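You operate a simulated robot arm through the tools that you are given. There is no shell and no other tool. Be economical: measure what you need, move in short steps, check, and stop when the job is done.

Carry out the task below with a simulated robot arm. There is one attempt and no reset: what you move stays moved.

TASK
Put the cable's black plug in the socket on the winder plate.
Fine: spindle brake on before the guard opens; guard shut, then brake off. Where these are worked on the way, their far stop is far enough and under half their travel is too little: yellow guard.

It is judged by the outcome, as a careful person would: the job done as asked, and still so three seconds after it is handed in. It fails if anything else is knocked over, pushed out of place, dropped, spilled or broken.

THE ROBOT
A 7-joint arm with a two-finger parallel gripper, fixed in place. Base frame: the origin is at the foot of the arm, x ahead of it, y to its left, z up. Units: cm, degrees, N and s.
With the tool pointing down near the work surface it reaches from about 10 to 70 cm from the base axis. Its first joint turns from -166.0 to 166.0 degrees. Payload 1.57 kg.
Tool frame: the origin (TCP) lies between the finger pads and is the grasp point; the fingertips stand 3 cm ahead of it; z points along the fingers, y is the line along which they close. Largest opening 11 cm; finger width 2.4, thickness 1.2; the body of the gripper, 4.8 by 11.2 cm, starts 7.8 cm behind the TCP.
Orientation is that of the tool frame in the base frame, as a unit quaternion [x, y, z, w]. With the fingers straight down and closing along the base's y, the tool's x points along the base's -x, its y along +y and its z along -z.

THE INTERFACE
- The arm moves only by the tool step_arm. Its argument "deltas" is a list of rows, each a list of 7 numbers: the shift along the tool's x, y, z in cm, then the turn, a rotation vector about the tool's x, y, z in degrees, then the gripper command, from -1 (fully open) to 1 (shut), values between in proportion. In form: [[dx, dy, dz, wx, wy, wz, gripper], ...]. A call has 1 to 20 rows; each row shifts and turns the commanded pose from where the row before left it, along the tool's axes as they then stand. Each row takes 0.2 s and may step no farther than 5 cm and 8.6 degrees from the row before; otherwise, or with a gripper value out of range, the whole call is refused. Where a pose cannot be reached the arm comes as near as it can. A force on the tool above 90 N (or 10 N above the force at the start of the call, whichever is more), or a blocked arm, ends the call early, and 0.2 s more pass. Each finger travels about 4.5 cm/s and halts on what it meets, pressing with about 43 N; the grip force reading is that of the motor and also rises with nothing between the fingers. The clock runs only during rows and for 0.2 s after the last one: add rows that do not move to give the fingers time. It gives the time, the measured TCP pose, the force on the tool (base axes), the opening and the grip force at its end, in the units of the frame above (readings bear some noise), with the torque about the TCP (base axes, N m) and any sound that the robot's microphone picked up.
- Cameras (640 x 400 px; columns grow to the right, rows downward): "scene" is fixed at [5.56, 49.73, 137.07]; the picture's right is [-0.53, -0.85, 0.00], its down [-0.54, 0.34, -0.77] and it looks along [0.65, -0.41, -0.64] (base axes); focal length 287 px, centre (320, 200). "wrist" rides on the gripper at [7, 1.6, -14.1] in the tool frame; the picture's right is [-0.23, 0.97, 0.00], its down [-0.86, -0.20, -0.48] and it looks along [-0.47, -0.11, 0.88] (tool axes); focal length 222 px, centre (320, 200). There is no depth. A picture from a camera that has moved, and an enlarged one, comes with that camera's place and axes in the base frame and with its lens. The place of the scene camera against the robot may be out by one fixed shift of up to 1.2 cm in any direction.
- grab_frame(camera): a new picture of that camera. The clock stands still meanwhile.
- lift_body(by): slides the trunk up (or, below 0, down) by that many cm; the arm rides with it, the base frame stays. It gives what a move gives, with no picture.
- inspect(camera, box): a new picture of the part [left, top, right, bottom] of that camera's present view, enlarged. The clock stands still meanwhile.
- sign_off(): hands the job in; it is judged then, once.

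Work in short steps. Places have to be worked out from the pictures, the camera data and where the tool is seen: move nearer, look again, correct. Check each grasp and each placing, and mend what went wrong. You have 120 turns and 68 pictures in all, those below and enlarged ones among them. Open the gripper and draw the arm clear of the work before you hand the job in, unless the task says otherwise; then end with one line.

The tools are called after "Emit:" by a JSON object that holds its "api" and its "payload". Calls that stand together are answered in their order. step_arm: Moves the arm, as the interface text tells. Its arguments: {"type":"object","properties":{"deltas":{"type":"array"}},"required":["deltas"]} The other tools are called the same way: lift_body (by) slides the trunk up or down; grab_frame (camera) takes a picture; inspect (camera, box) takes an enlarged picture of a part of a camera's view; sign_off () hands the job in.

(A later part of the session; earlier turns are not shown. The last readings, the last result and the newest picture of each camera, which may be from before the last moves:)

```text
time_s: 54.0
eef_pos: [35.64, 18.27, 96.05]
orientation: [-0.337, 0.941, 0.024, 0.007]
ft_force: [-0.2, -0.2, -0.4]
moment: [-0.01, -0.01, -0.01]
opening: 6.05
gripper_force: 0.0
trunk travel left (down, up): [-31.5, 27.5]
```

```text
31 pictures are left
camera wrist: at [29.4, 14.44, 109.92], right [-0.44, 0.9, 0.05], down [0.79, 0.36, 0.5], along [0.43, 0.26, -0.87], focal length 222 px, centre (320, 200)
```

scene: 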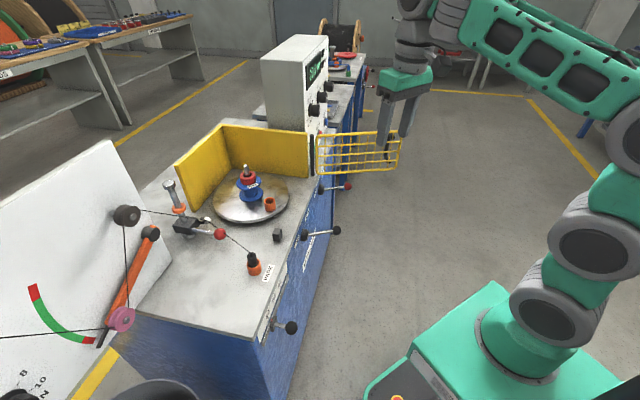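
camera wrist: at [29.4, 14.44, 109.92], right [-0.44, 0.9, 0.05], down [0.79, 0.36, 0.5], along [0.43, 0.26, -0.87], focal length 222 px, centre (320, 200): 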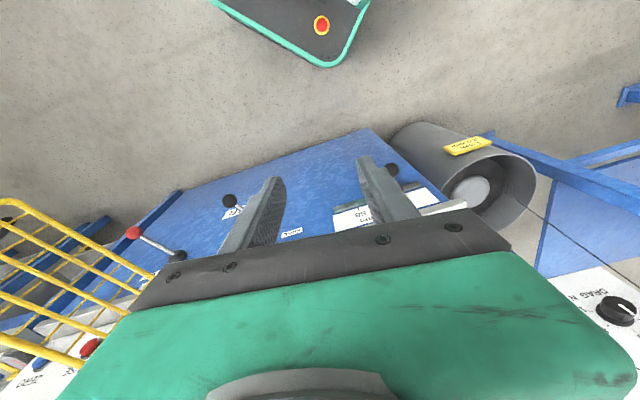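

Moves work again. I advance out above the plug, then tilt 32° and yaw to 60°.

Emit:
{"api": "step_arm", "payload": {"deltas": [[-3.8, 1.1, 0, 0, 0, 0, -0.1], [-3.8, 1.1, 0, 0, 0, 0, -0.1], [-3.8, 1.1, 0, 0, 0, 0, -0.1], [-3.8, 1.1, 0, 0, 0, 0, -0.1], [0, 0, 0, 0, -8, 0, -0.1], [0, 0, 0, 0, -8, 0, -0.1], [0, 0, 0, 0, -8, 0, -0.1], [0, 0, 0, 0, -8, 0, -0.1], [0, 0, 0, -3.6, 0, -5.77, -0.1], [0, 0, 0, -3.6, 0, -5.77, -0.1], [0, 0, 0, -3.6, 0, -5.77, -0.1], [0, 0, 0, 0, 0, 0, -0.1]]}}

Emit:
{"api": "grab_frame", "payload": {"camera": "wrist"}}

```text
time_s: 56.6
eef_pos: [43.62, 36.73, 109.4]
orientation: [-0.425, 0.851, 0.124, 0.281]
ft_force: [-0.4, -0.7, 0.6]
moment: [0.01, -0.02, 0.04]
opening: 6.06
gripper_force: 0.1
out of reach, approached as far as the arm can: row 6, 7, 8, 9, 10, 11
trunk travel left (down, up): [-31.5, 27.5]
```

```text
30 pictures are left
camera wrist: at [33.76, 26.77, 116.67], right [-0.66, 0.74, 0.11], down [0.39, 0.22, 0.89], along [0.64, 0.63, -0.44], focal length 222 px, centre (320, 200)
```

wrist: 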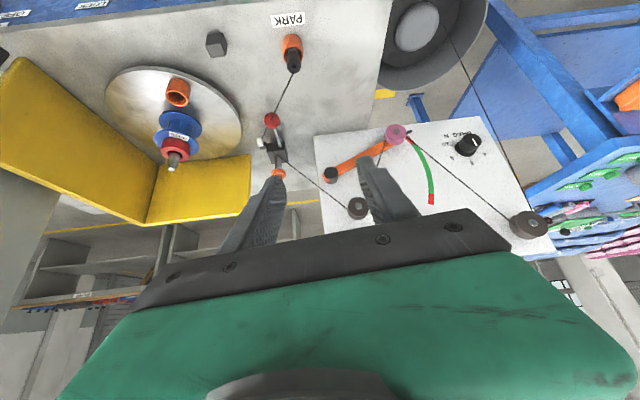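

It seems the tilted pose is feasible only when the trunk is lower relative to the tool (as in my earlier 64° work). I'll use the 64° tilt for the plug too (it also suits the short plug body). I tilt further here and then lower the trunk.

Emit:
{"api": "step_arm", "payload": {"deltas": [[0, 0, 0, 0, -7, 0, -0.1], [0, 0, 0, 0, -7, 0, -0.1], [0, 0, 0, 0, -7, 0, -0.1], [0, 0, 0, 0, -7, 0, -0.1], [0, 0, 0, 0, 0, 0, -0.1]]}}

Emit:
{"api": "lift_body", "payload": {"by": -14}}

Emit:
{"api": "grab_frame", "payload": {"camera": "wrist"}}

```text
time_s: 58.0
eef_pos: [45.08, 38.61, 102.21]
orientation: [-0.395, 0.786, 0.222, 0.421]
ft_force: [-0.5, 0.1, -0.2]
moment: [-0.02, 0.06, -0.01]
opening: 6.03
gripper_force: 0.1
trunk travel left (down, up): [-31.5, 27.5]
stopped in row 5: the arm was blocked; the commanded pose is now the measured one
```

```text
time_s: 59.7
eef_pos: [45.04, 38.46, 88.39]
orientation: [-0.393, 0.787, 0.221, 0.422]
ft_force: [0.5, 0.0, 0.7]
moment: [-0.02, 0.03, -0.02]
opening: 6.06
gripper_force: 0.1
trunk travel left (down, up): [-17.5, 41.5]
```

```text
29 pictures are left
camera wrist: at [34.66, 26.85, 90.27], right [-0.71, 0.68, 0.21], down [0.21, -0.07, 0.97], along [0.67, 0.73, -0.09], focal length 222 px, centre (320, 200)
```

wrist: 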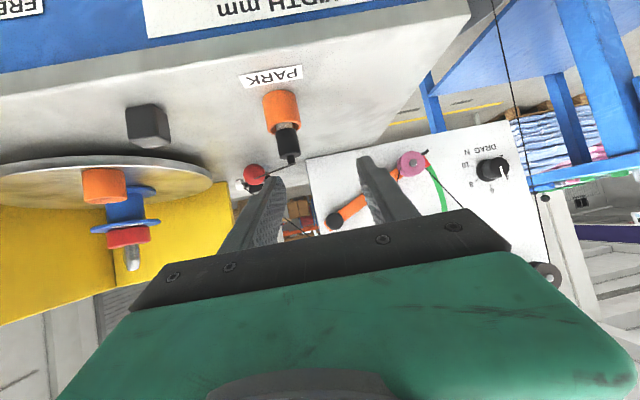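

Plug body centre ≈(50.0, 40.7, 83), holder rim ≈80.9. Current tool axes put it 1.9 cm in x, -2.75 cm in y and 6.9 cm ahead. I align laterally first.

Emit:
{"api": "step_arm", "payload": {"deltas": [[0.94, -1.37, 0, 0, 0, 0, -0.1], [0.94, -1.37, 0, 0, 0, 0, -0.1], [0, 0, 0, 0, 0, 0, -0.1]]}}

Emit:
{"api": "grab_frame", "payload": {"camera": "wrist"}}

```text
time_s: 60.5
eef_pos: [45.29, 36.88, 87.73]
orientation: [-0.405, 0.775, 0.231, 0.426]
ft_force: [0.6, 0.5, -0.1]
moment: [-0.01, -0.02, 0.01]
opening: 6.03
gripper_force: 0.0
trunk travel left (down, up): [-17.5, 41.5]
```

```text
28 pictures are left
camera wrist: at [35.3, 24.9, 89.3], right [-0.73, 0.65, 0.21], down [0.2, -0.08, 0.98], along [0.65, 0.76, -0.07], focal length 222 px, centre (320, 200)
```

wrist: 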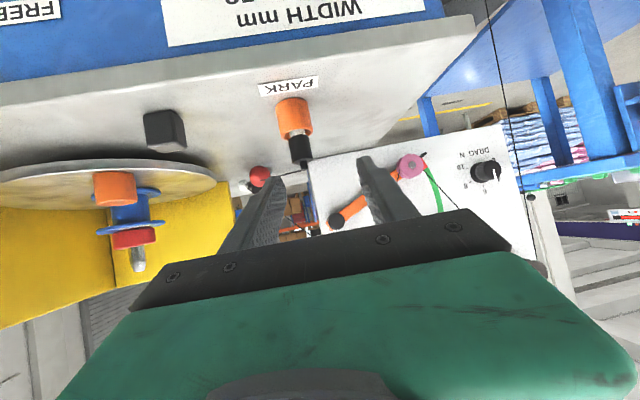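

The move fell short and the orientation shifted slightly. I check the arm in the scene view for any contact.

Emit:
{"api": "grab_frame", "payload": {"camera": "scene"}}

```text
27 pictures are left
```

scene: 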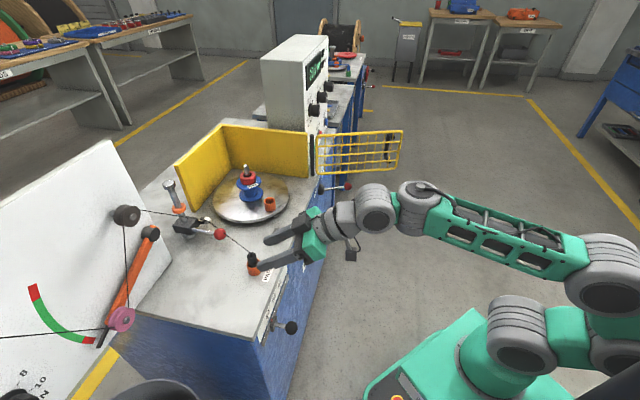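

No contact is visible; the arm may simply be lagging near a slow configuration. I wait a few rows and read the pose again.

Emit:
{"api": "step_arm", "payload": {"deltas": [[0, 0, 0, 0, 0, 0, -0.1], [0, 0, 0, 0, 0, 0, -0.1], [0, 0, 0, 0, 0, 0, -0.1]]}}

```text
time_s: 61.3
eef_pos: [45.75, 36.55, 87.74]
orientation: [-0.401, 0.778, 0.229, 0.426]
ft_force: [0.2, -1.2, 0.3]
moment: [-0.01, -0.01, 0.03]
opening: 6.05
gripper_force: 0.0
trunk travel left (down, up): [-17.5, 41.5]
```

It is still creeping towards the commanded pose, so I give it more time.

Emit:
{"api": "step_arm", "payload": {"deltas": [[0, 0, 0, 0, 0, 0, -0.1], [0, 0, 0, 0, 0, 0, -0.1], [0, 0, 0, 0, 0, 0, -0.1], [0, 0, 0, 0, 0, 0, -0.1], [0, 0, 0, 0, 0, 0, -0.1], [0, 0, 0, 0, 0, 0, -0.1], [0, 0, 0, 0, 0, 0, -0.1], [0, 0, 0, 0, 0, 0, -0.1], [0, 0, 0, 0, 0, 0, -0.1], [0, 0, 0, 0, 0, 0, -0.1]]}}

```text
time_s: 63.5
eef_pos: [46.31, 36.06, 87.42]
orientation: [-0.397, 0.781, 0.228, 0.424]
ft_force: [-0.5, -0.1, -0.1]
moment: [0.01, -0.01, 0.01]
opening: 6.07
gripper_force: 0.2
trunk travel left (down, up): [-17.5, 41.5]
```

It has nearly converged: the plug is now 7.3 cm ahead, within ~0.5 cm laterally. I advance slowly 3 cm and wait.

Emit:
{"api": "step_arm", "payload": {"deltas": [[0.05, -0.05, 0.6, 0, 0, 0, -0.1], [0.05, -0.05, 0.6, 0, 0, 0, -0.1], [0.05, 0, 0.6, 0, 0, 0, -0.1], [0, 0, 0.6, 0, 0, 0, -0.1], [0, 0, 0.6, 0, 0, 0, -0.1], [0, 0, 0, 0, 0, 0, -0.1], [0, 0, 0, 0, 0, 0, -0.1], [0, 0, 0, 0, 0, 0, -0.1], [0, 0, 0, 0, 0, 0, -0.1], [0, 0, 0, 0, 0, 0, -0.1], [0, 0, 0, 0, 0, 0, -0.1]]}}

Emit:
{"api": "grab_frame", "payload": {"camera": "wrist"}}

```text
time_s: 65.9
eef_pos: [47.61, 37.73, 86.24]
orientation: [-0.393, 0.782, 0.219, 0.431]
ft_force: [0.1, 0.1, -0.1]
moment: [0.0, 0.05, -0.01]
opening: 6.05
gripper_force: 0.0
trunk travel left (down, up): [-17.5, 41.5]
```

```text
26 pictures are left
camera wrist: at [37.1, 26.14, 87.83], right [-0.71, 0.68, 0.2], down [0.19, -0.08, 0.98], along [0.68, 0.73, -0.07], focal length 222 px, centre (320, 200)
```

wrist: 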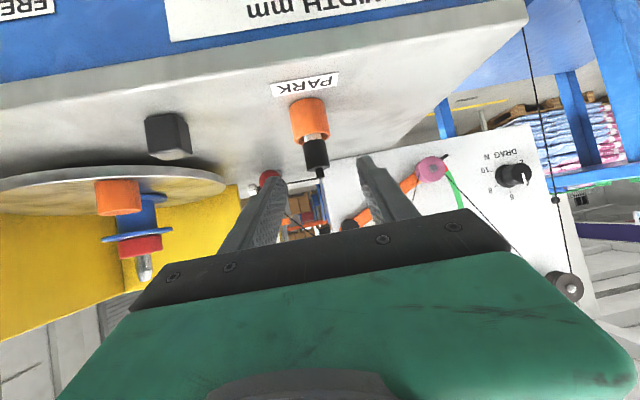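

Plug centre refined to (50.0, 40.6, 82.5). The arm lags mostly in height, so I use the trunk for the remaining ~0.8 cm downward.

Emit:
{"api": "lift_body", "payload": {"by": -0.8}}

Emit:
{"api": "step_arm", "payload": {"deltas": [[0, 0, 0, 0, 0, 0, -0.1], [0, 0, 0, 0, 0, 0, -0.1], [0, 0, 0, 0, 0, 0, -0.1]]}}

```text
time_s: 66.5
eef_pos: [47.68, 37.75, 85.49]
orientation: [-0.392, 0.782, 0.219, 0.432]
ft_force: [0.1, 0.3, -0.5]
moment: [-0.01, -0.02, 0.01]
opening: 6.06
gripper_force: 0.0
trunk travel left (down, up): [-16.7, 42.3]
```

```text
time_s: 67.3
eef_pos: [47.55, 37.71, 85.4]
orientation: [-0.392, 0.782, 0.219, 0.431]
ft_force: [-0.3, 0.0, -0.2]
moment: [0.01, 0.04, -0.02]
opening: 6.04
gripper_force: 0.0
trunk travel left (down, up): [-16.7, 42.3]
```

Settled. Remaining: x 0.4, y -0.25, forward 2.8 cm to place the pads on the plug.

Emit:
{"api": "step_arm", "payload": {"deltas": [[0.18, -0.12, 0, 0, 0, 0, -0.1], [0.18, -0.12, 0, 0, 0, 0, -0.1], [0, 0, 0.6, 0, 0, 0, -0.1], [0, 0, 0.6, 0, 0, 0, -0.1], [0, 0, 0.6, 0, 0, 0, -0.1], [0, 0, 0.6, 0, 0, 0, -0.1], [0, 0, 0.4, 0, 0, 0, -0.1], [0, 0, 0, 0, 0, 0, -0.1], [0, 0, 0, 0, 0, 0, -0.1], [0, 0, 0, 0, 0, 0, -0.1], [0, 0, 0, 0, 0, 0, -0.1], [0, 0, 0, 0, 0, 0, -0.1], [0, 0, 0, 0, 0, 0, -0.1]]}}

Emit:
{"api": "inspect", "payload": {"camera": "wrist", "box": [240, 80, 400, 220]}}

```text
time_s: 70.1
eef_pos: [49.03, 39.41, 83.77]
orientation: [-0.392, 0.782, 0.219, 0.432]
ft_force: [-0.5, -0.3, -0.4]
moment: [-0.02, -0.01, 0.01]
opening: 6.05
gripper_force: 0.1
trunk travel left (down, up): [-16.7, 42.3]
```

```text
2.86 times, centred on (320, 150) of wrist
camera zoom: at [38.6, 27.83, 85.29], right [-0.71, 0.68, 0.2], down [0.19, -0.08, 0.98], along [0.68, 0.73, -0.07], focal length 635 px, centre (320, 343)
```

zoom: 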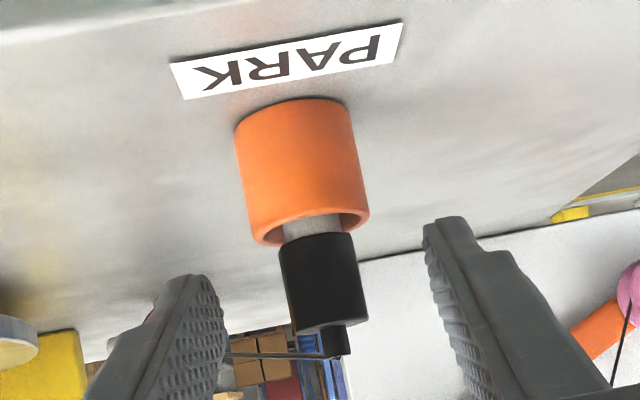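

The plug sits centred between the pads, about 1.95 cm ahead of the TCP and above the rim. I close the gripper.

Emit:
{"api": "step_arm", "payload": {"deltas": [[0, 0, 0, 0, 0, 0, 0.5], [0, 0, 0, 0, 0, 0, 1], [0, 0, 0, 0, 0, 0, 1], [0, 0, 0, 0, 0, 0, 1], [0, 0, 0, 0, 0, 0, 1], [0, 0, 0, 0, 0, 0, 1]]}}

Emit:
{"api": "inspect", "payload": {"camera": "wrist", "box": [240, 80, 400, 220]}}

```text
time_s: 71.5
eef_pos: [49.08, 39.44, 83.79]
orientation: [-0.393, 0.782, 0.22, 0.431]
ft_force: [-1.0, 0.2, -0.6]
moment: [-0.02, -0.01, -0.01]
opening: 1.86
gripper_force: 33.6
trunk travel left (down, up): [-16.7, 42.3]
```

```text
2.86 times, centred on (320, 150) of wrist
camera zoom: at [38.6, 27.83, 85.28], right [-0.71, 0.68, 0.2], down [0.19, -0.08, 0.98], along [0.68, 0.73, -0.07], focal length 635 px, centre (320, 343)
```

zoom: 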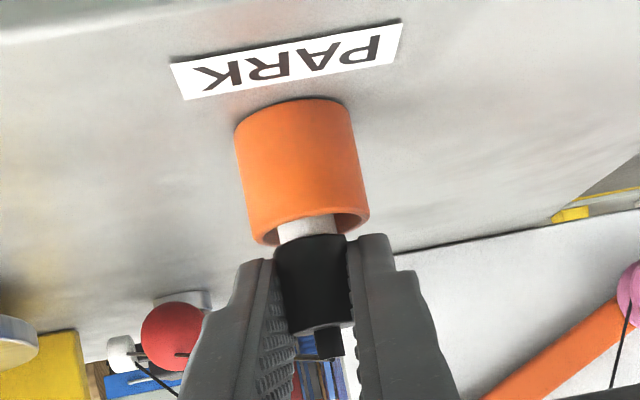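

Gripped (opening 1.86 cm). I lift it straight out of the holder with the trunk, 8 cm.

Emit:
{"api": "lift_body", "payload": {"by": 8}}

Emit:
{"api": "grab_frame", "payload": {"camera": "wrist"}}

Emit:
{"api": "grab_frame", "payload": {"camera": "scene"}}

```text
time_s: 72.7
eef_pos: [49.21, 39.44, 91.8]
orientation: [-0.392, 0.782, 0.219, 0.431]
ft_force: [0.5, 0.2, -0.8]
moment: [0.02, 0.01, 0.07]
opening: 1.85
gripper_force: 32.7
trunk travel left (down, up): [-24.7, 34.3]
```

```text
23 pictures are left
camera wrist: at [38.6, 27.83, 93.27], right [-0.71, 0.68, 0.2], down [0.19, -0.08, 0.98], along [0.68, 0.73, -0.07], focal length 222 px, centre (320, 200)
```

wrist: 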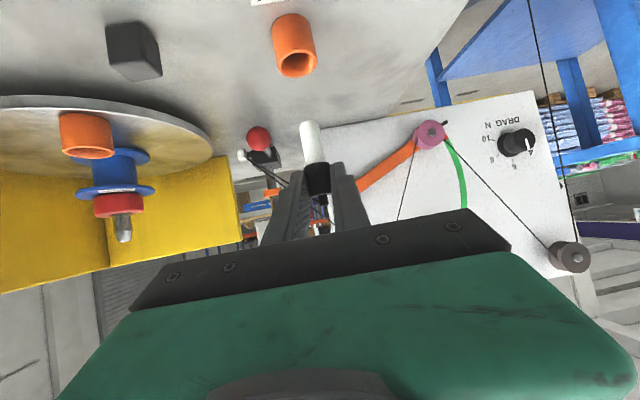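

```text
22 pictures are left
```

scene: 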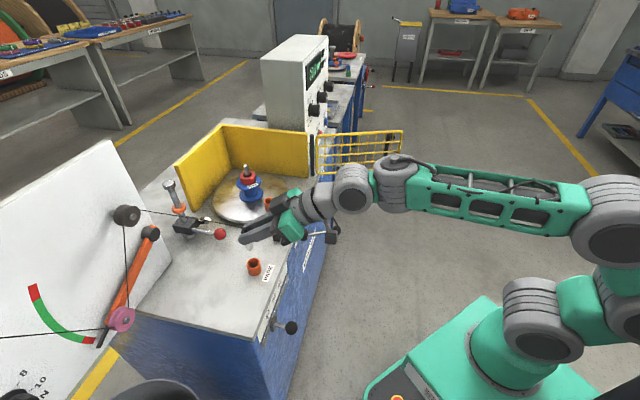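

The plug is out, with its ~3 cm pin hanging vertically. The socket rim estimate is (65.9, 28.9, 83.4), a pure tool -y move of about 19.7 cm. I go 17.5 cm slowly, then look.

Emit:
{"api": "step_arm", "payload": {"deltas": [[0, -1.1, 0, 0, 0, 0, 1], [0, -1.1, 0, 0, 0, 0, 1], [0, -1.1, 0, 0, 0, 0, 1], [0, -1.1, 0, 0, 0, 0, 1], [0, -1.1, 0, 0, 0, 0, 1], [0, -1.1, 0, 0, 0, 0, 1], [0, -1.1, 0, 0, 0, 0, 1], [0, -1.1, 0, 0, 0, 0, 1], [0, -1.1, 0, 0, 0, 0, 1], [0, -1.1, 0, 0, 0, 0, 1], [0, -1.1, 0, 0, 0, 0, 1], [0, -1.1, 0, 0, 0, 0, 1], [0, -1.1, 0, 0, 0, 0, 1], [0, -1.1, 0, 0, 0, 0, 1], [0, -1.1, 0, 0, 0, 0, 1], [0, -1.0, 0, 0, 0, 0, 1], [0, 0, 0, 0, 0, 0, 1], [0, 0, 0, 0, 0, 0, 1], [0, 0, 0, 0, 0, 0, 1]]}}

Emit:
{"api": "grab_frame", "payload": {"camera": "wrist"}}

```text
time_s: 76.7
eef_pos: [63.16, 29.01, 91.58]
orientation: [-0.393, 0.782, 0.22, 0.431]
ft_force: [-0.3, -0.7, -0.1]
moment: [0.03, 0.06, 0.02]
opening: 1.83
gripper_force: 32.9
trunk travel left (down, up): [-24.7, 34.3]
```

```text
21 pictures are left
camera wrist: at [52.64, 17.46, 93.15], right [-0.71, 0.68, 0.2], down [0.19, -0.08, 0.98], along [0.68, 0.73, -0.07], focal length 222 px, centre (320, 200)
```

wrist: 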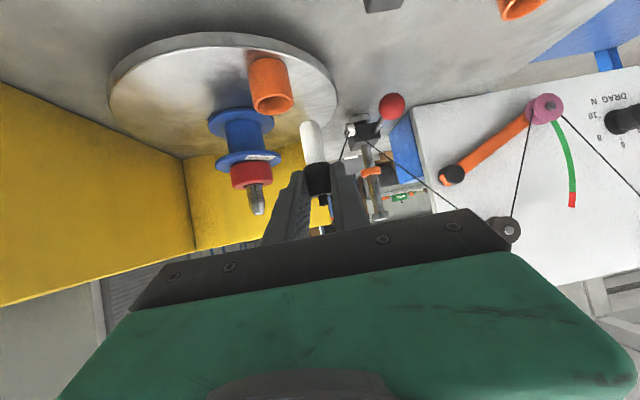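

The plug hangs just left of the socket. I enlarge to measure the remaining offset.

Emit:
{"api": "inspect", "payload": {"camera": "wrist", "box": [220, 40, 380, 220]}}

Emit:
{"api": "inspect", "payload": {"camera": "scene", "box": [220, 170, 310, 250]}}

```text
2.22 times, centred on (300, 130) of wrist
camera zoom: at [52.64, 17.46, 93.15], right [-0.71, 0.68, 0.2], down [0.19, -0.08, 0.98], along [0.68, 0.73, -0.07], focal length 494 px, centre (364, 356)
```

zoom: 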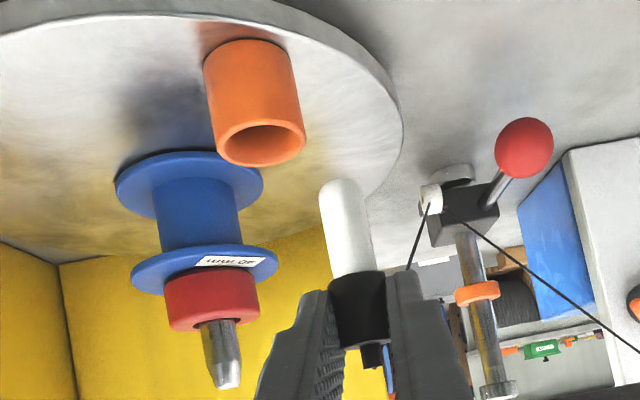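

```text
5.00 times, centred on (265, 210) of scene
camera zoom: at [5.56, 49.73, 137.07], right [-0.53, -0.85, 0.0], down [-0.54, 0.34, -0.77], along [0.65, -0.41, -0.64], focal length 1437 px, centre (595, 150)
```

zoom: 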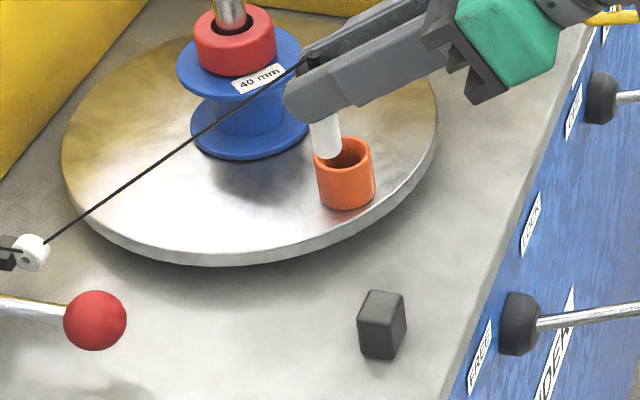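

From both views the socket rim is about (65.6, 28.3, 83.8) and the pin tip is at (64.0, 30.0, 86). I shift there and lower 1 cm, then check alignment from both cameras.

Emit:
{"api": "step_arm", "payload": {"deltas": [[0.09, -0.75, -0.15, 0, 0, 0, 1], [0.09, -0.75, -0.15, 0, 0, 0, 1], [0.09, -0.75, -0.14, 0, 0, 0, 1], [0, 0, 0, 0, 0, 0, 1], [0, 0, 0, 0, 0, 0, 1], [0, 0, 0, 0, 0, 0, 1], [0, 0, 0, 0, 0, 0, 1]]}}

Emit:
{"api": "lift_body", "payload": {"by": -1.0}}

Emit:
{"api": "inspect", "payload": {"camera": "wrist", "box": [240, 60, 380, 200]}}

Emit:
{"api": "inspect", "payload": {"camera": "scene", "box": [245, 180, 295, 220]}}

```text
time_s: 78.3
eef_pos: [64.62, 27.24, 91.6]
orientation: [-0.392, 0.782, 0.219, 0.431]
ft_force: [0.2, 0.2, -1.2]
moment: [0.0, 0.0, 0.0]
opening: 1.83
gripper_force: 32.8
trunk travel left (down, up): [-24.7, 34.3]
```

```text
time_s: 78.8
eef_pos: [64.63, 27.16, 90.66]
orientation: [-0.392, 0.782, 0.219, 0.431]
ft_force: [0.3, -0.2, -0.4]
moment: [-0.03, 0.01, 0.0]
opening: 1.85
gripper_force: 33.2
trunk travel left (down, up): [-23.7, 35.3]
```

```text
2.86 times, centred on (310, 130) of wrist
camera zoom: at [54.13, 15.61, 92.19], right [-0.71, 0.68, 0.2], down [0.19, -0.08, 0.98], along [0.68, 0.73, -0.07], focal length 635 px, centre (349, 400)
```

zoom: 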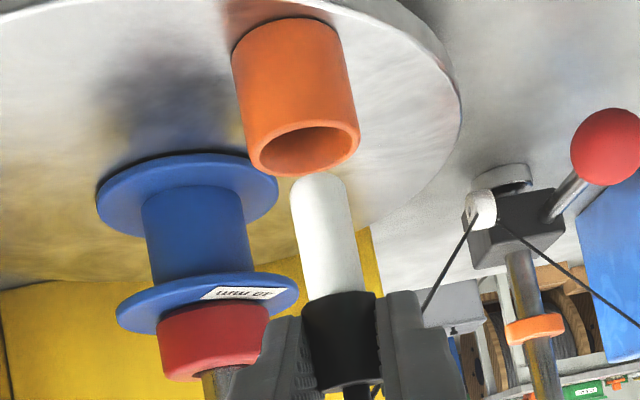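

```text
10.00 times, centred on (270, 200) of scene
camera zoom: at [5.56, 49.73, 137.07], right [-0.53, -0.85, 0.0], down [-0.54, 0.34, -0.77], along [0.65, -0.41, -0.64], focal length 2874 px, centre (820, 200)
```

zoom: 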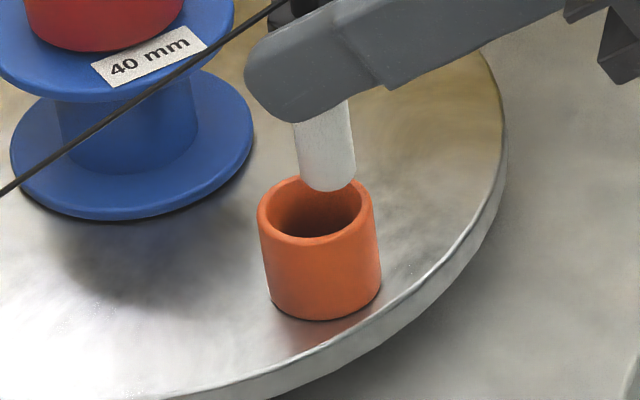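

Combining both views, the rim centre is about (+0.45, +0.12) cm from the pin, 1.4 cm below the tip. I apply the correction and lower 1.9 cm so that the tip just enters.

Emit:
{"api": "step_arm", "payload": {"deltas": [[-0.1, -0.15, 0.16, 0, 0, 0, 1], [-0.09, -0.14, 0.15, 0, 0, 0, 1], [0, 0, 0, 0, 0, 0, 1], [0, 0, 0, 0, 0, 0, 1], [0, 0, 0, 0, 0, 0, 1]]}}

Emit:
{"api": "lift_body", "payload": {"by": -1.0}}

Emit:
{"api": "inspect", "payload": {"camera": "wrist", "box": [240, 60, 380, 200]}}

Emit:
{"api": "inspect", "payload": {"camera": "scene", "box": [245, 180, 295, 220]}}

```text
time_s: 80.0
eef_pos: [65.14, 27.32, 90.66]
orientation: [-0.393, 0.782, 0.22, 0.431]
ft_force: [-0.1, -0.3, -0.4]
moment: [-0.02, 0.0, -0.01]
opening: 1.83
gripper_force: 33.5
trunk travel left (down, up): [-23.7, 35.3]
```

```text
time_s: 80.6
eef_pos: [65.26, 27.33, 89.57]
orientation: [-0.392, 0.782, 0.22, 0.432]
ft_force: [-0.2, -0.8, 0.2]
moment: [-0.03, 0.0, 0.02]
opening: 1.83
gripper_force: 32.5
trunk travel left (down, up): [-22.7, 36.3]
```

```text
2.86 times, centred on (310, 130) of wrist
camera zoom: at [54.61, 15.75, 91.16], right [-0.71, 0.68, 0.2], down [0.19, -0.08, 0.98], along [0.68, 0.73, -0.07], focal length 635 px, centre (349, 400)
```

zoom: 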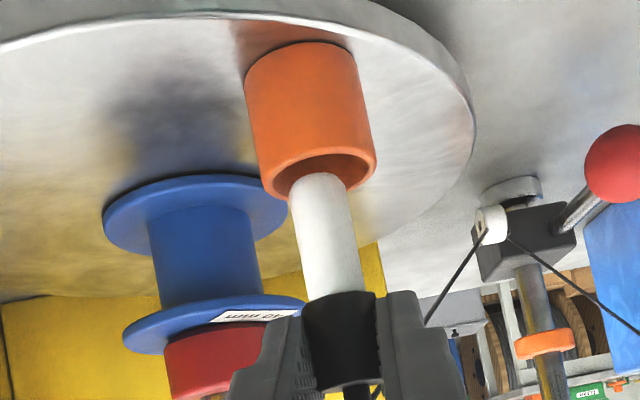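

```text
10.00 times, centred on (270, 200) of scene
camera zoom: at [5.56, 49.73, 137.07], right [-0.53, -0.85, 0.0], down [-0.54, 0.34, -0.77], along [0.65, -0.41, -0.64], focal length 2874 px, centre (820, 200)
```

zoom: 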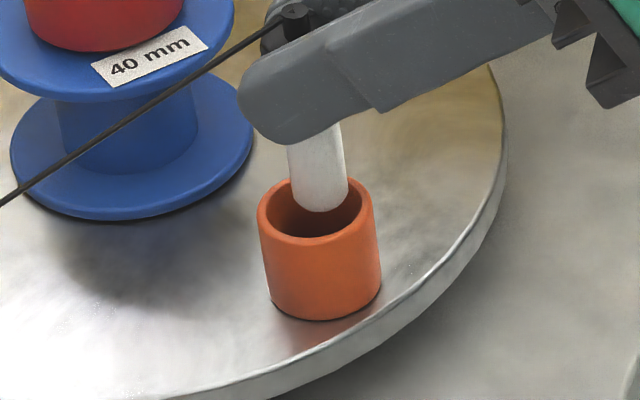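

Well aligned in both views. I lower 2 cm further and watch the force.

Emit:
{"api": "lift_body", "payload": {"by": -2.0}}

Emit:
{"api": "inspect", "payload": {"camera": "scene", "box": [245, 180, 295, 220]}}

```text
time_s: 81.3
eef_pos: [65.11, 27.28, 87.64]
orientation: [-0.392, 0.782, 0.219, 0.432]
ft_force: [-0.5, 0.3, 0.2]
moment: [-0.02, 0.03, 0.03]
opening: 1.82
gripper_force: 32.7
trunk travel left (down, up): [-20.7, 38.3]
```

```text
10.00 times, centred on (270, 200) of scene
camera zoom: at [5.56, 49.73, 137.07], right [-0.53, -0.85, 0.0], down [-0.54, 0.34, -0.77], along [0.65, -0.41, -0.64], focal length 2874 px, centre (820, 200)
```

zoom: 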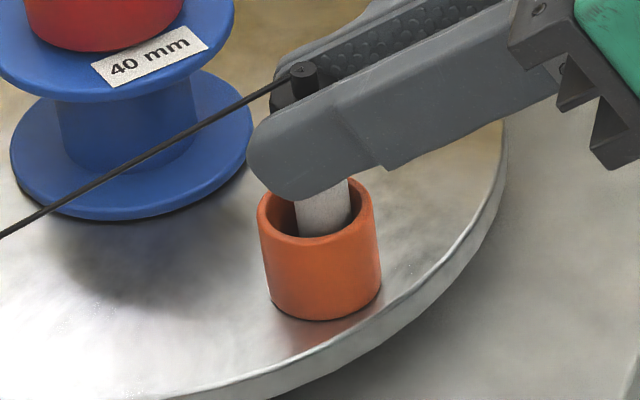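

The pin is inside the socket without contact forces; about 0.9 cm remains until seated as in the holder. I lower in two small steps.

Emit:
{"api": "lift_body", "payload": {"by": -0.6}}

Emit:
{"api": "lift_body", "payload": {"by": -0.3}}

Emit:
{"api": "inspect", "payload": {"camera": "wrist", "box": [240, 60, 380, 200]}}

```text
time_s: 81.8
eef_pos: [64.96, 27.33, 87.03]
orientation: [-0.393, 0.781, 0.22, 0.432]
ft_force: [-1.5, -0.3, -0.6]
moment: [0.06, 0.02, -0.04]
opening: 1.82
gripper_force: 33.1
trunk travel left (down, up): [-20.1, 38.9]
```

```text
time_s: 82.4
eef_pos: [65.18, 27.36, 86.83]
orientation: [-0.393, 0.782, 0.219, 0.431]
ft_force: [-0.9, 0.2, 1.0]
moment: [0.02, 0.0, -0.01]
opening: 1.83
gripper_force: 32.5
trunk travel left (down, up): [-19.8, 39.2]
```

```text
2.86 times, centred on (310, 130) of wrist
camera zoom: at [54.61, 15.75, 88.26], right [-0.71, 0.68, 0.2], down [0.19, -0.08, 0.98], along [0.68, 0.73, -0.07], focal length 635 px, centre (349, 400)
```

zoom: 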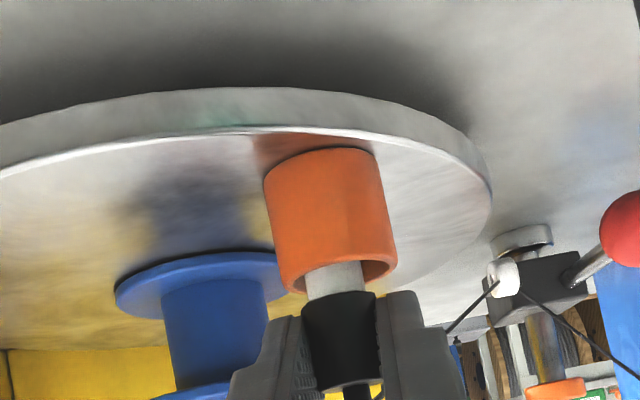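

Slightly more pin shows than in the holder, so it's perhaps 0.3 cm from its seat. I lower a bit more until a force appears.

Emit:
{"api": "lift_body", "payload": {"by": -0.3}}

Emit:
{"api": "lift_body", "payload": {"by": -0.2}}

```text
time_s: 82.9
eef_pos: [65.1, 27.24, 86.34]
orientation: [-0.392, 0.782, 0.22, 0.432]
ft_force: [0.8, 0.6, 0.9]
moment: [0.02, 0.0, 0.0]
opening: 1.88
gripper_force: 32.7
trunk travel left (down, up): [-19.5, 39.5]
```

```text
time_s: 83.4
eef_pos: [65.09, 27.35, 86.52]
orientation: [-0.392, 0.781, 0.22, 0.433]
ft_force: [0.4, -0.6, 7.0]
moment: [0.07, -0.08, -0.02]
opening: 1.84
gripper_force: 33.0
trunk travel left (down, up): [-19.3, 39.7]
```

Force rose to 7 N: the plug is seated. I open the fingers moderately and check.

Emit:
{"api": "step_arm", "payload": {"deltas": [[0, 0, 0, 0, 0, 0, 0.5], [0, 0, 0, 0, 0, 0, 0.2], [0, 0, 0, 0, 0, 0, 0.1], [0, 0, 0, 0, 0, 0, 0.1], [0, 0, 0, 0, 0, 0, 0.1]]}}

Emit:
{"api": "inspect", "payload": {"camera": "wrist", "box": [240, 60, 400, 220]}}

```text
time_s: 84.6
eef_pos: [65.12, 27.38, 86.12]
orientation: [-0.392, 0.782, 0.219, 0.431]
ft_force: [-0.2, -0.2, 0.5]
moment: [0.02, 0.0, 0.02]
opening: 4.94
gripper_force: 0.0
trunk travel left (down, up): [-19.3, 39.7]
```

```text
2.50 times, centred on (320, 140) of wrist
camera zoom: at [54.61, 15.75, 87.76], right [-0.71, 0.68, 0.2], down [0.19, -0.08, 0.98], along [0.68, 0.73, -0.07], focal length 555 px, centre (320, 350)
```

zoom: 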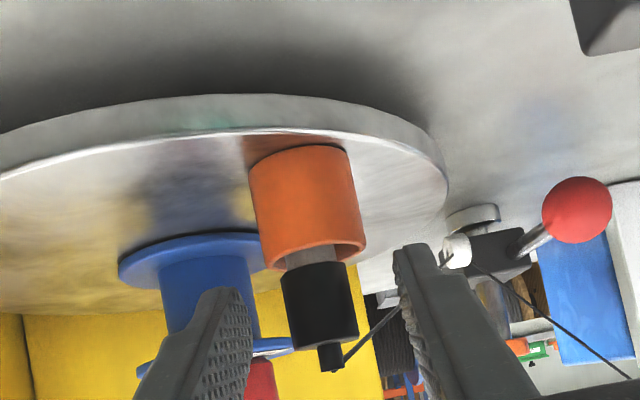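

The plug stands seated in the socket and the cable runs forward clear of the fingers. I back straight out along the tool axis 14 cm.

Emit:
{"api": "step_arm", "payload": {"deltas": [[0, 0, -1, 0, 0, 0, 0.1], [0, 0, -1.5, 0, 0, 0, 0.1], [0, 0, -2, 0, 0, 0, 0.1], [0, 0, -2, 0, 0, 0, 0.1], [0, 0, -2.5, 0, 0, 0, 0.1], [0, 0, -2.5, 0, 0, 0, 0.1], [0, 0, -2.5, 0, 0, 0, 0.1], [0, 0, 0, 0, 0, 0, 0.1]]}}

Emit:
{"api": "grab_frame", "payload": {"camera": "scene"}}

```text
time_s: 86.4
eef_pos: [58.01, 17.72, 93.79]
orientation: [-0.392, 0.782, 0.22, 0.432]
ft_force: [0.0, 0.0, 0.0]
moment: [0.02, 0.01, -0.01]
opening: 4.96
gripper_force: 0.1
trunk travel left (down, up): [-19.3, 39.7]
```

```text
11 pictures are left
```

scene: 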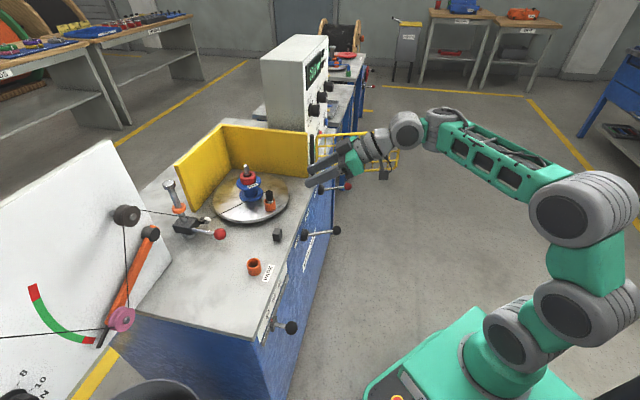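

Job's plug is placed. Now for closing the guard: I raise the trunk, back off, and return to tool-down for straddling the rail again.

Emit:
{"api": "lift_body", "payload": {"by": 24}}

Emit:
{"api": "step_arm", "payload": {"deltas": [[3.08, -0.25, -1.77, 0, 0, 0, 0], [3.08, -0.25, -1.77, 0, 0, 0, 0], [3.08, -0.25, -1.77, 0, 0, 0, 0], [3.08, -0.25, -1.77, 0, 0, 0, 0], [3.08, -0.25, -1.77, 0, 0, 0, 0], [3.08, -0.25, -1.77, 0, 0, 0, 0], [0, 0, 0, 0, 8, 0, 0], [0, 0, 0, 0, 8, 0, 0], [0, 0, 0, 0, 8, 0, 0], [0, 0, 0, 0, 8, 0, 0], [0, 0, 0, 0, 8, 0, 0], [0, 0, 0, 0, 8, 0, 0], [0, 0, 0, 0, 8, 0, 0], [0, 0, 0, 0, 0, 0, -0.1], [0, 0, 0, 0, 0, 0, -0.1]]}}

```text
time_s: 88.9
eef_pos: [58.02, 17.75, 117.75]
orientation: [-0.392, 0.783, 0.219, 0.431]
ft_force: [0.2, 0.0, 0.7]
moment: [0.04, 0.01, -0.01]
opening: 4.97
gripper_force: 0.0
trunk travel left (down, up): [-43.3, 15.7]
```

```text
time_s: 92.1
eef_pos: [48.06, 1.79, 107.75]
orientation: [-0.45, 0.893, 0.009, 0.014]
ft_force: [-0.4, -0.8, 0.6]
moment: [0.0, 0.03, 0.02]
opening: 6.05
gripper_force: 0.0
trunk travel left (down, up): [-43.3, 15.7]
```

Tool is vertical again. I move over where the open guard's rail should be, around (66, -10), staying above it.

Emit:
{"api": "step_arm", "payload": {"deltas": [[0, 0, 0, 0, 0, -5.8, -0.3], [0, 0, 0, 0, 0, -5.7, -0.3], [0.52, -3.55, 0.8, 0, 0, 0, -0.3], [0.52, -3.55, 0.8, 0, 0, 0, -0.3], [0.52, -3.55, 0.8, 0, 0, 0, -0.3], [0.52, -3.55, 0.8, 0, 0, 0, -0.3], [0.52, -3.55, 0.8, 0, 0, 0, -0.3], [0.52, -3.55, 0.8, 0, 0, 0, -0.3], [0, 0, 0, 0, 0, 0, -0.3], [0, 0, 0, 0, 0, 0, -0.3]]}}

Emit:
{"api": "grab_frame", "payload": {"camera": "wrist"}}

```text
time_s: 94.3
eef_pos: [64.46, -10.68, 102.34]
orientation: [-0.537, 0.843, 0.006, 0.014]
ft_force: [-0.5, 0.6, -0.2]
moment: [-0.01, 0.0, 0.0]
opening: 7.12
gripper_force: 0.0
out of reach, approached as far as the arm can: row 8
trunk travel left (down, up): [-43.3, 15.7]
```

```text
10 pictures are left
camera wrist: at [59.92, -16.61, 116.18], right [-0.79, 0.62, 0.0], down [0.53, 0.68, 0.51], along [0.31, 0.4, -0.86], focal length 222 px, centre (320, 200)
```

wrist: 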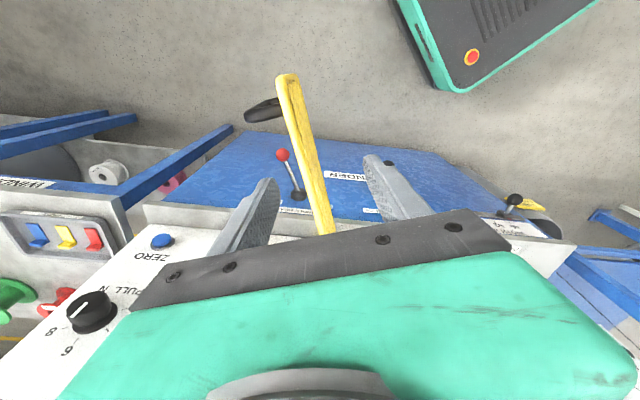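

The rail is within the fingers' span, 1.2 cm off centre toward -y; the handle is ~4.5 cm away along the rail. I shift 1 cm and descend to straddle.

Emit:
{"api": "step_arm", "payload": {"deltas": [[-0.5, -1.0, 0, 0, 0, 0, -0.3], [0, 0, 2, 0, 0, 0, -0.3], [0, 0, 2, 0, 0, 0, -0.3], [0, 0, 2, 0, 0, 0, -0.3], [0, 0, 2.2, 0, 0, 0, -0.3], [0, 0, 0, 0, 0, 0, -0.3]]}}

Emit:
{"api": "grab_frame", "payload": {"camera": "wrist"}}

```text
time_s: 95.7
eef_pos: [64.73, -10.93, 93.83]
orientation: [-0.537, 0.843, 0.008, 0.014]
ft_force: [-0.8, -0.6, 0.2]
moment: [-0.03, 0.03, 0.01]
opening: 7.2
gripper_force: 0.0
out of reach, approached as far as the arm can: row 1
trunk travel left (down, up): [-43.3, 15.7]
```

```text
9 pictures are left
camera wrist: at [60.27, -16.96, 107.66], right [-0.79, 0.62, 0.01], down [0.53, 0.68, 0.51], along [0.31, 0.4, -0.86], focal length 222 px, centre (320, 200)
```

wrist: 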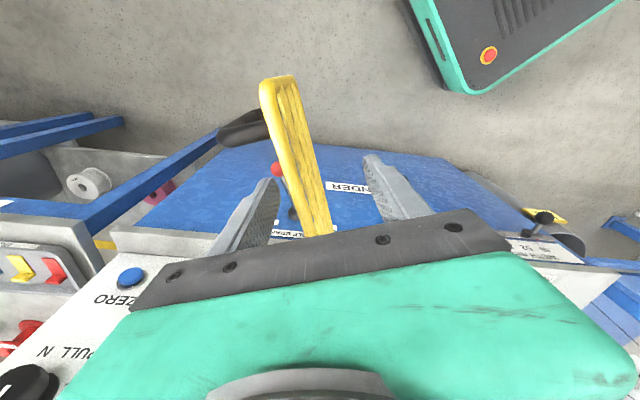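

The rail is straddled. I swing it back along the arc about the hinge (clockwise), first 54°.

Emit:
{"api": "step_arm", "payload": {"deltas": [[-0.12, 2.34, 0, 0, 0, 6, -0.2], [-0.12, 2.34, 0, 0, 0, 6, -0.1], [-0.12, 2.34, 0, 0, 0, 6, 0], [-0.12, 2.34, 0, 0, 0, 6, 0.1], [-0.12, 2.34, 0, 0, 0, 6, 0.1], [-0.12, 2.34, 0, 0, 0, 6, 0.1], [-0.12, 2.34, 0, 0, 0, 6, 0.1], [-0.12, 2.34, 0, 0, 0, 6, 0.1], [-0.12, 2.34, 0, 0, 0, 6, 0.1], [0, 0, 0, 0, 0, 0, 0.1]]}}

Emit:
{"api": "grab_frame", "payload": {"camera": "wrist"}}

```text
time_s: 97.9
eef_pos: [52.12, 5.1, 94.03]
orientation: [-0.095, 0.995, 0.012, 0.009]
ft_force: [0.7, 0.1, -0.1]
moment: [-0.01, 0.0, 0.0]
opening: 4.95
gripper_force: 0.1
trunk travel left (down, up): [-43.3, 15.7]
```

```text
8 pictures are left
camera wrist: at [44.91, 4.94, 108.01], right [0.04, 1.0, 0.03], down [0.87, -0.05, 0.49], along [0.49, 0.01, -0.87], focal length 222 px, centre (320, 200)
```

wrist: 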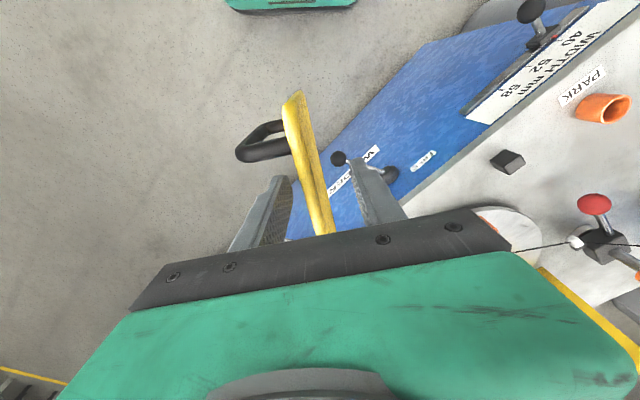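

The guard follows. I continue 48° further, slowing at the end.

Emit:
{"api": "step_arm", "payload": {"deltas": [[-0.2, 2.35, 0, 0, 0, 6, 0.1], [-0.2, 2.35, 0, 0, 0, 6, 0.1], [-0.2, 2.35, 0, 0, 0, 6, 0.1], [-0.2, 2.35, 0, 0, 0, 6, 0.1], [-0.2, 2.35, 0, 0, 0, 6, 0.1], [-0.2, 2.35, 0, 0, 0, 6, 0.1], [-0.15, 1.6, 0, 0, 0, 4, 0.1], [-0.1, 1.2, 0, 0, 0, 3, 0.1], [-0.1, 1.2, 0, 0, 0, 3, 0.1], [0, 0, 0, 0, 0, 0, 0.1]]}}

Emit:
{"api": "grab_frame", "payload": {"camera": "wrist"}}

```text
time_s: 100.1
eef_pos: [56.61, 21.94, 94.78]
orientation: [0.3, 0.954, 0.017, 0.004]
ft_force: [-0.1, 1.0, 1.0]
moment: [0.01, 0.0, 0.01]
opening: 4.96
gripper_force: 0.0
trunk travel left (down, up): [-43.3, 15.7]
```

```text
7 pictures are left
camera wrist: at [51.76, 26.9, 108.84], right [0.74, 0.67, 0.03], down [0.58, -0.67, 0.47], along [0.33, -0.33, -0.88], focal length 222 px, centre (320, 200)
```

wrist: 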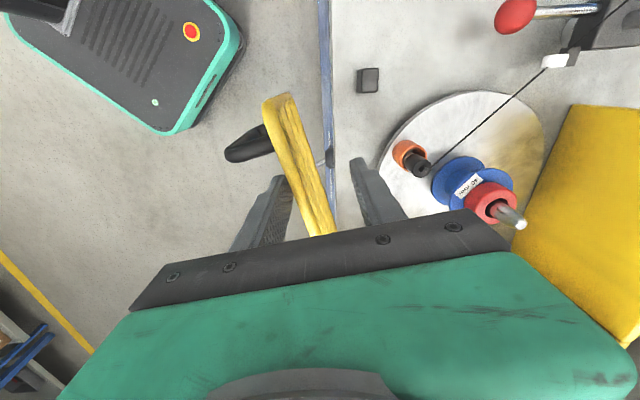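

The plug stands in the socket and the guard is ~6 cm from its stop block. I push on slowly until it meets the stop.

Emit:
{"api": "step_arm", "payload": {"deltas": [[-0.1, 1.0, 0.2, 0, 0, 2, 0.1], [-0.1, 1.0, 0.2, 0, 0, 2, 0.1], [-0.1, 1.0, 0.2, 0, 0, 2, 0.1], [0, 1.0, 0.1, 0, 0, 1, 0.1], [0, 0.8, 0, 0, 0, 0, 0.1], [0, 0.8, 0, 0, 0, 0, 0.1], [0, 0.6, 0, 0, 0, 0, 0.1], [0, 0, 0, 0, 0, 0, 0.1], [0, 0, 0, 0, 0, 0, 0.1]]}}

```text
time_s: 102.1
eef_pos: [60.84, 26.63, 94.27]
orientation: [0.358, 0.934, 0.017, 0.002]
ft_force: [-3.8, -3.9, -2.4]
moment: [-0.07, 0.15, -0.09]
opening: 5.48
gripper_force: 3.1
trunk travel left (down, up): [-43.3, 15.7]
```

Force of ~5 N against the gate and a finger deflection: it seems to be on the stop. I check in the picture.

Emit:
{"api": "grab_frame", "payload": {"camera": "wrist"}}

```text
6 pictures are left
camera wrist: at [56.58, 32.13, 108.32], right [0.82, 0.57, 0.03], down [0.49, -0.73, 0.46], along [0.29, -0.37, -0.89], focal length 222 px, centre (320, 200)
```

wrist: 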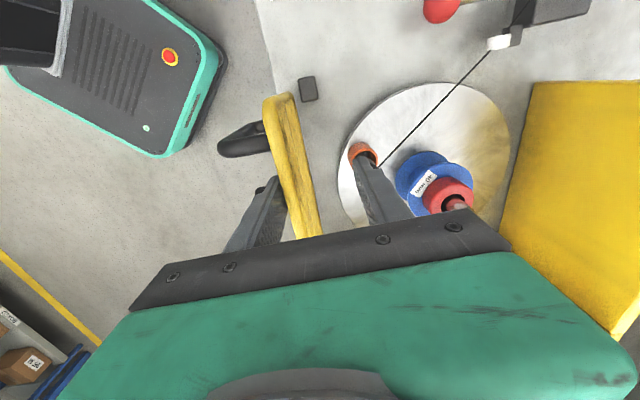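

The guard lies against its stop block. I ease off 1.2 cm, then lift straight up with the trunk.

Emit:
{"api": "step_arm", "payload": {"deltas": [[0, -0.6, 0, 0, 0, 0, 0.1], [0, -0.6, 0, 0, 0, 0, 0.1], [0, 0, 0, 0, 0, 0, 0.1]]}}

Emit:
{"api": "lift_body", "payload": {"by": 12}}

Emit:
{"api": "inspect", "payload": {"camera": "scene", "box": [200, 110, 360, 260]}}

```text
time_s: 102.9
eef_pos: [59.95, 25.86, 94.2]
orientation: [0.358, 0.934, 0.017, 0.002]
ft_force: [0.5, -0.5, 0.1]
moment: [0.0, 0.01, -0.05]
opening: 4.91
gripper_force: 0.0
trunk travel left (down, up): [-43.3, 15.7]
```

```text
time_s: 104.4
eef_pos: [60.01, 25.88, 106.19]
orientation: [0.358, 0.934, 0.016, 0.002]
ft_force: [-0.3, -0.1, 0.7]
moment: [-0.02, -0.02, 0.03]
opening: 4.93
gripper_force: 0.1
trunk travel left (down, up): [-55.3, 3.7]
```

```text
2.67 times, centred on (280, 185) of scene
camera zoom: at [5.56, 49.73, 137.07], right [-0.53, -0.85, 0.0], down [-0.54, 0.34, -0.77], along [0.65, -0.41, -0.64], focal length 766 px, centre (427, 240)
```

zoom: 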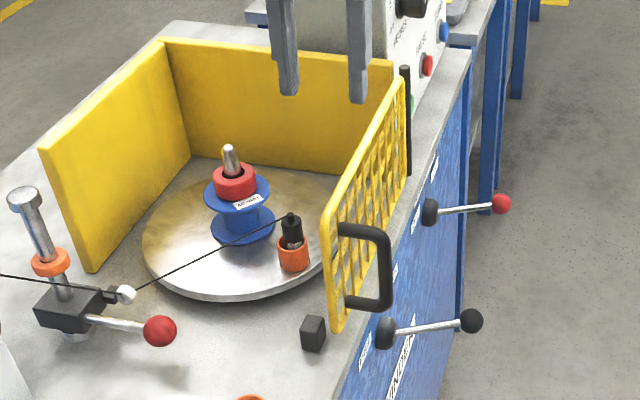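

Guard is closed as at the start, plug in the socket. Next, brake off: I retreat to the start area and turn back to yaw 48°.

Emit:
{"api": "step_arm", "payload": {"deltas": [[-0.6, -4, 0, 0, 0, 0, -0.1], [-0.6, -4, 0, 0, 0, 0, -0.1], [-0.6, -4, 0, 0, 0, 0, -0.1], [-0.6, -4, 0, 0, 0, 0, -0.1], [-0.6, -4, 0, 0, 0, 0, -0.1], [-0.6, -4, 0, 0, 0, 0, -0.1], [-0.6, -4, 0, 0, 0, 0, -0.1], [-0.6, -4, 0, 0, 0, 0, -0.1], [0, 0, 0, 0, 0, -8.5, -0.1], [0, 0, 0, 0, 0, -8.5, -0.1], [0, 0, 0, 0, 0, -8.5, -0.1], [0, 0, 0, 0, 0, -8.5, -0.1], [0, 0, 0, 0, 0, -8.5, -0.1], [0, 0, 0, 0, 0, -8.5, -0.1], [0, 0, 0, 0, 0, -8.5, -0.1], [0, 0, 0, 0, 0, -8.5, -0.1], [0, 0, 0, 0, 0, -8.5, -0.1], [0, 0, 0, 0, 0, -8.5, -0.1], [0, 0, 0, 0, 0, -5, -0.1], [0, 0, 0, 0, 0, 0, -0.1]]}}

Emit:
{"api": "lift_body", "payload": {"by": -27}}

```text
time_s: 108.6
eef_pos: [42.08, -1.05, 104.99]
orientation: [-0.408, 0.913, 0.01, 0.013]
ft_force: [-0.9, -0.7, -0.6]
moment: [0.0, -0.04, 0.04]
opening: 6.04
gripper_force: 0.0
trunk travel left (down, up): [-55.3, 3.7]
```

```text
time_s: 111.3
eef_pos: [41.96, -1.22, 78.11]
orientation: [-0.407, 0.913, 0.012, 0.013]
ft_force: [0.5, 0.3, 0.6]
moment: [-0.01, 0.0, -0.02]
opening: 6.05
gripper_force: 0.0
trunk travel left (down, up): [-28.3, 30.7]
```

I match the earlier trunk height (raise arm 10, trunk down 10) and tilt to 64°.

Emit:
{"api": "step_arm", "payload": {"deltas": [[0, 0, -3.5, 0, 0, 0, -0.1], [0, 0, -3.5, 0, 0, 0, -0.1], [0, 0, -3.5, 0, 0, 0, -0.1], [0, 0, 0, 0, 0, 0, -0.1]]}}

Emit:
{"api": "lift_body", "payload": {"by": -10.5}}

Emit:
{"api": "step_arm", "payload": {"deltas": [[0, 0, 0, 0, -8, 0, -0.1], [0, 0, 0, 0, -8, 0, -0.1], [0, 0, 0, 0, -8, 0, -0.1], [0, 0, 0, 0, -8, 0, -0.1], [0, 0, 0, 0, -8, 0, -0.1], [0, 0, 0, 0, -8, 0, -0.1], [0, 0, 0, 0, -8, 0, -0.1], [0, 0, 0, 0, -7, 0, -0.1], [0, 0, 0, 0, 0, 0, -0.1]]}}

```text
time_s: 112.3
eef_pos: [42.19, -1.59, 88.69]
orientation: [-0.407, 0.913, 0.01, 0.013]
ft_force: [-0.9, 0.4, 0.7]
moment: [0.01, 0.02, 0.02]
opening: 6.05
gripper_force: 0.1
trunk travel left (down, up): [-28.3, 30.7]
```

```text
time_s: 113.7
eef_pos: [41.97, -1.54, 78.25]
orientation: [-0.407, 0.913, 0.011, 0.014]
ft_force: [-0.2, 0.1, 0.3]
moment: [-0.02, 0.0, -0.03]
opening: 6.04
gripper_force: 0.1
trunk travel left (down, up): [-17.8, 41.2]
```

```text
time_s: 115.7
eef_pos: [42.02, -1.53, 78.13]
orientation: [-0.34, 0.772, 0.221, 0.489]
ft_force: [-0.4, -0.2, -0.1]
moment: [0.02, -0.01, 0.03]
opening: 6.06
gripper_force: 0.0
trunk travel left (down, up): [-17.8, 41.2]
```

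In position. I move to 9.5 cm in front of the red knob's ON position, then check by picture.

Emit:
{"api": "step_arm", "payload": {"deltas": [[0.255, -3.42, 1.36, 0, 0, 0, -0.1], [0.255, -3.42, 1.36, 0, 0, 0, -0.1], [0.255, -3.42, 1.36, 0, 0, 0, -0.1], [0.255, -3.42, 1.36, 0, 0, 0, -0.1], [0.255, -3.42, 1.36, 0, 0, 0, -0.1], [0.255, -3.42, 1.36, 0, 0, 0, -0.1], [0.255, -3.42, 1.36, 0, 0, 0, -0.1], [0.255, -3.42, 1.36, 0, 0, 0, -0.1], [0.255, -3.42, 1.36, 0, 0, 0, -0.1], [0, 0, 0, 0, 0, 0, -0.1], [0, 0, 0, 0, 0, 0, -0.1]]}}

Emit:
{"api": "grab_frame", "payload": {"camera": "wrist"}}

```text
time_s: 118.1
eef_pos: [71.68, -14.45, 70.84]
orientation: [-0.341, 0.772, 0.221, 0.489]
ft_force: [-0.7, 0.1, 0.0]
moment: [-0.02, 0.0, 0.01]
opening: 6.05
gripper_force: 0.0
trunk travel left (down, up): [-17.8, 41.2]
```

```text
4 pictures are left
camera wrist: at [60.06, -25.06, 70.48], right [-0.66, 0.72, 0.21], down [0.11, -0.19, 0.98], along [0.75, 0.66, 0.05], focal length 222 px, centre (320, 200)
```

wrist: 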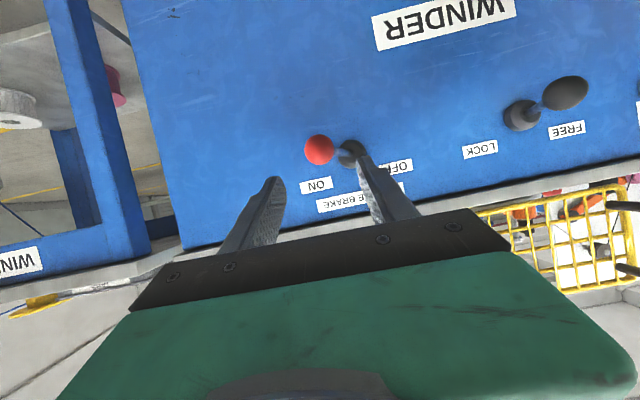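

Knob confirmed at (77.3,-8.5,66.4), centred ahead. I advance 8.2 cm, then sweep left (tool +y) to OFF.

Emit:
{"api": "step_arm", "payload": {"deltas": [[0, 0, 2.2, 0, 0, 0, -0.1], [0, 0, 2, 0, 0, 0, -0.1], [0, 0, 2, 0, 0, 0, -0.1], [0, 0, 2, 0, 0, 0, -0.1], [0, 0, 0, 0, 0, 0, -0.1], [0, 1.5, 0, 0, 0, 0, -0.1], [0, 1.5, 0, 0, 0, 0, -0.1], [0, 1.5, 0, 0, 0, 0, -0.1], [0, 1.5, 0, 0, 0, 0, -0.1], [0, 1.5, 0, 0, 0, 0, -0.1], [0, 1.5, 0, 0, 0, 0, -0.1], [0, 1.2, 0, 0, 0, 0, -0.1], [0, 0.8, 0, 0, 0, 0, -0.1], [0, 0.5, 0, 0, 0, 0, -0.1], [0, 0, 0, 0, 0, 0, -0.1]]}}

```text
time_s: 121.3
eef_pos: [68.17, -1.67, 67.41]
orientation: [-0.341, 0.772, 0.221, 0.489]
ft_force: [17.3, -8.1, 1.4]
moment: [-0.06, -0.18, -0.01]
opening: 7.64
gripper_force: 8.6
trunk travel left (down, up): [-17.8, 41.2]
```

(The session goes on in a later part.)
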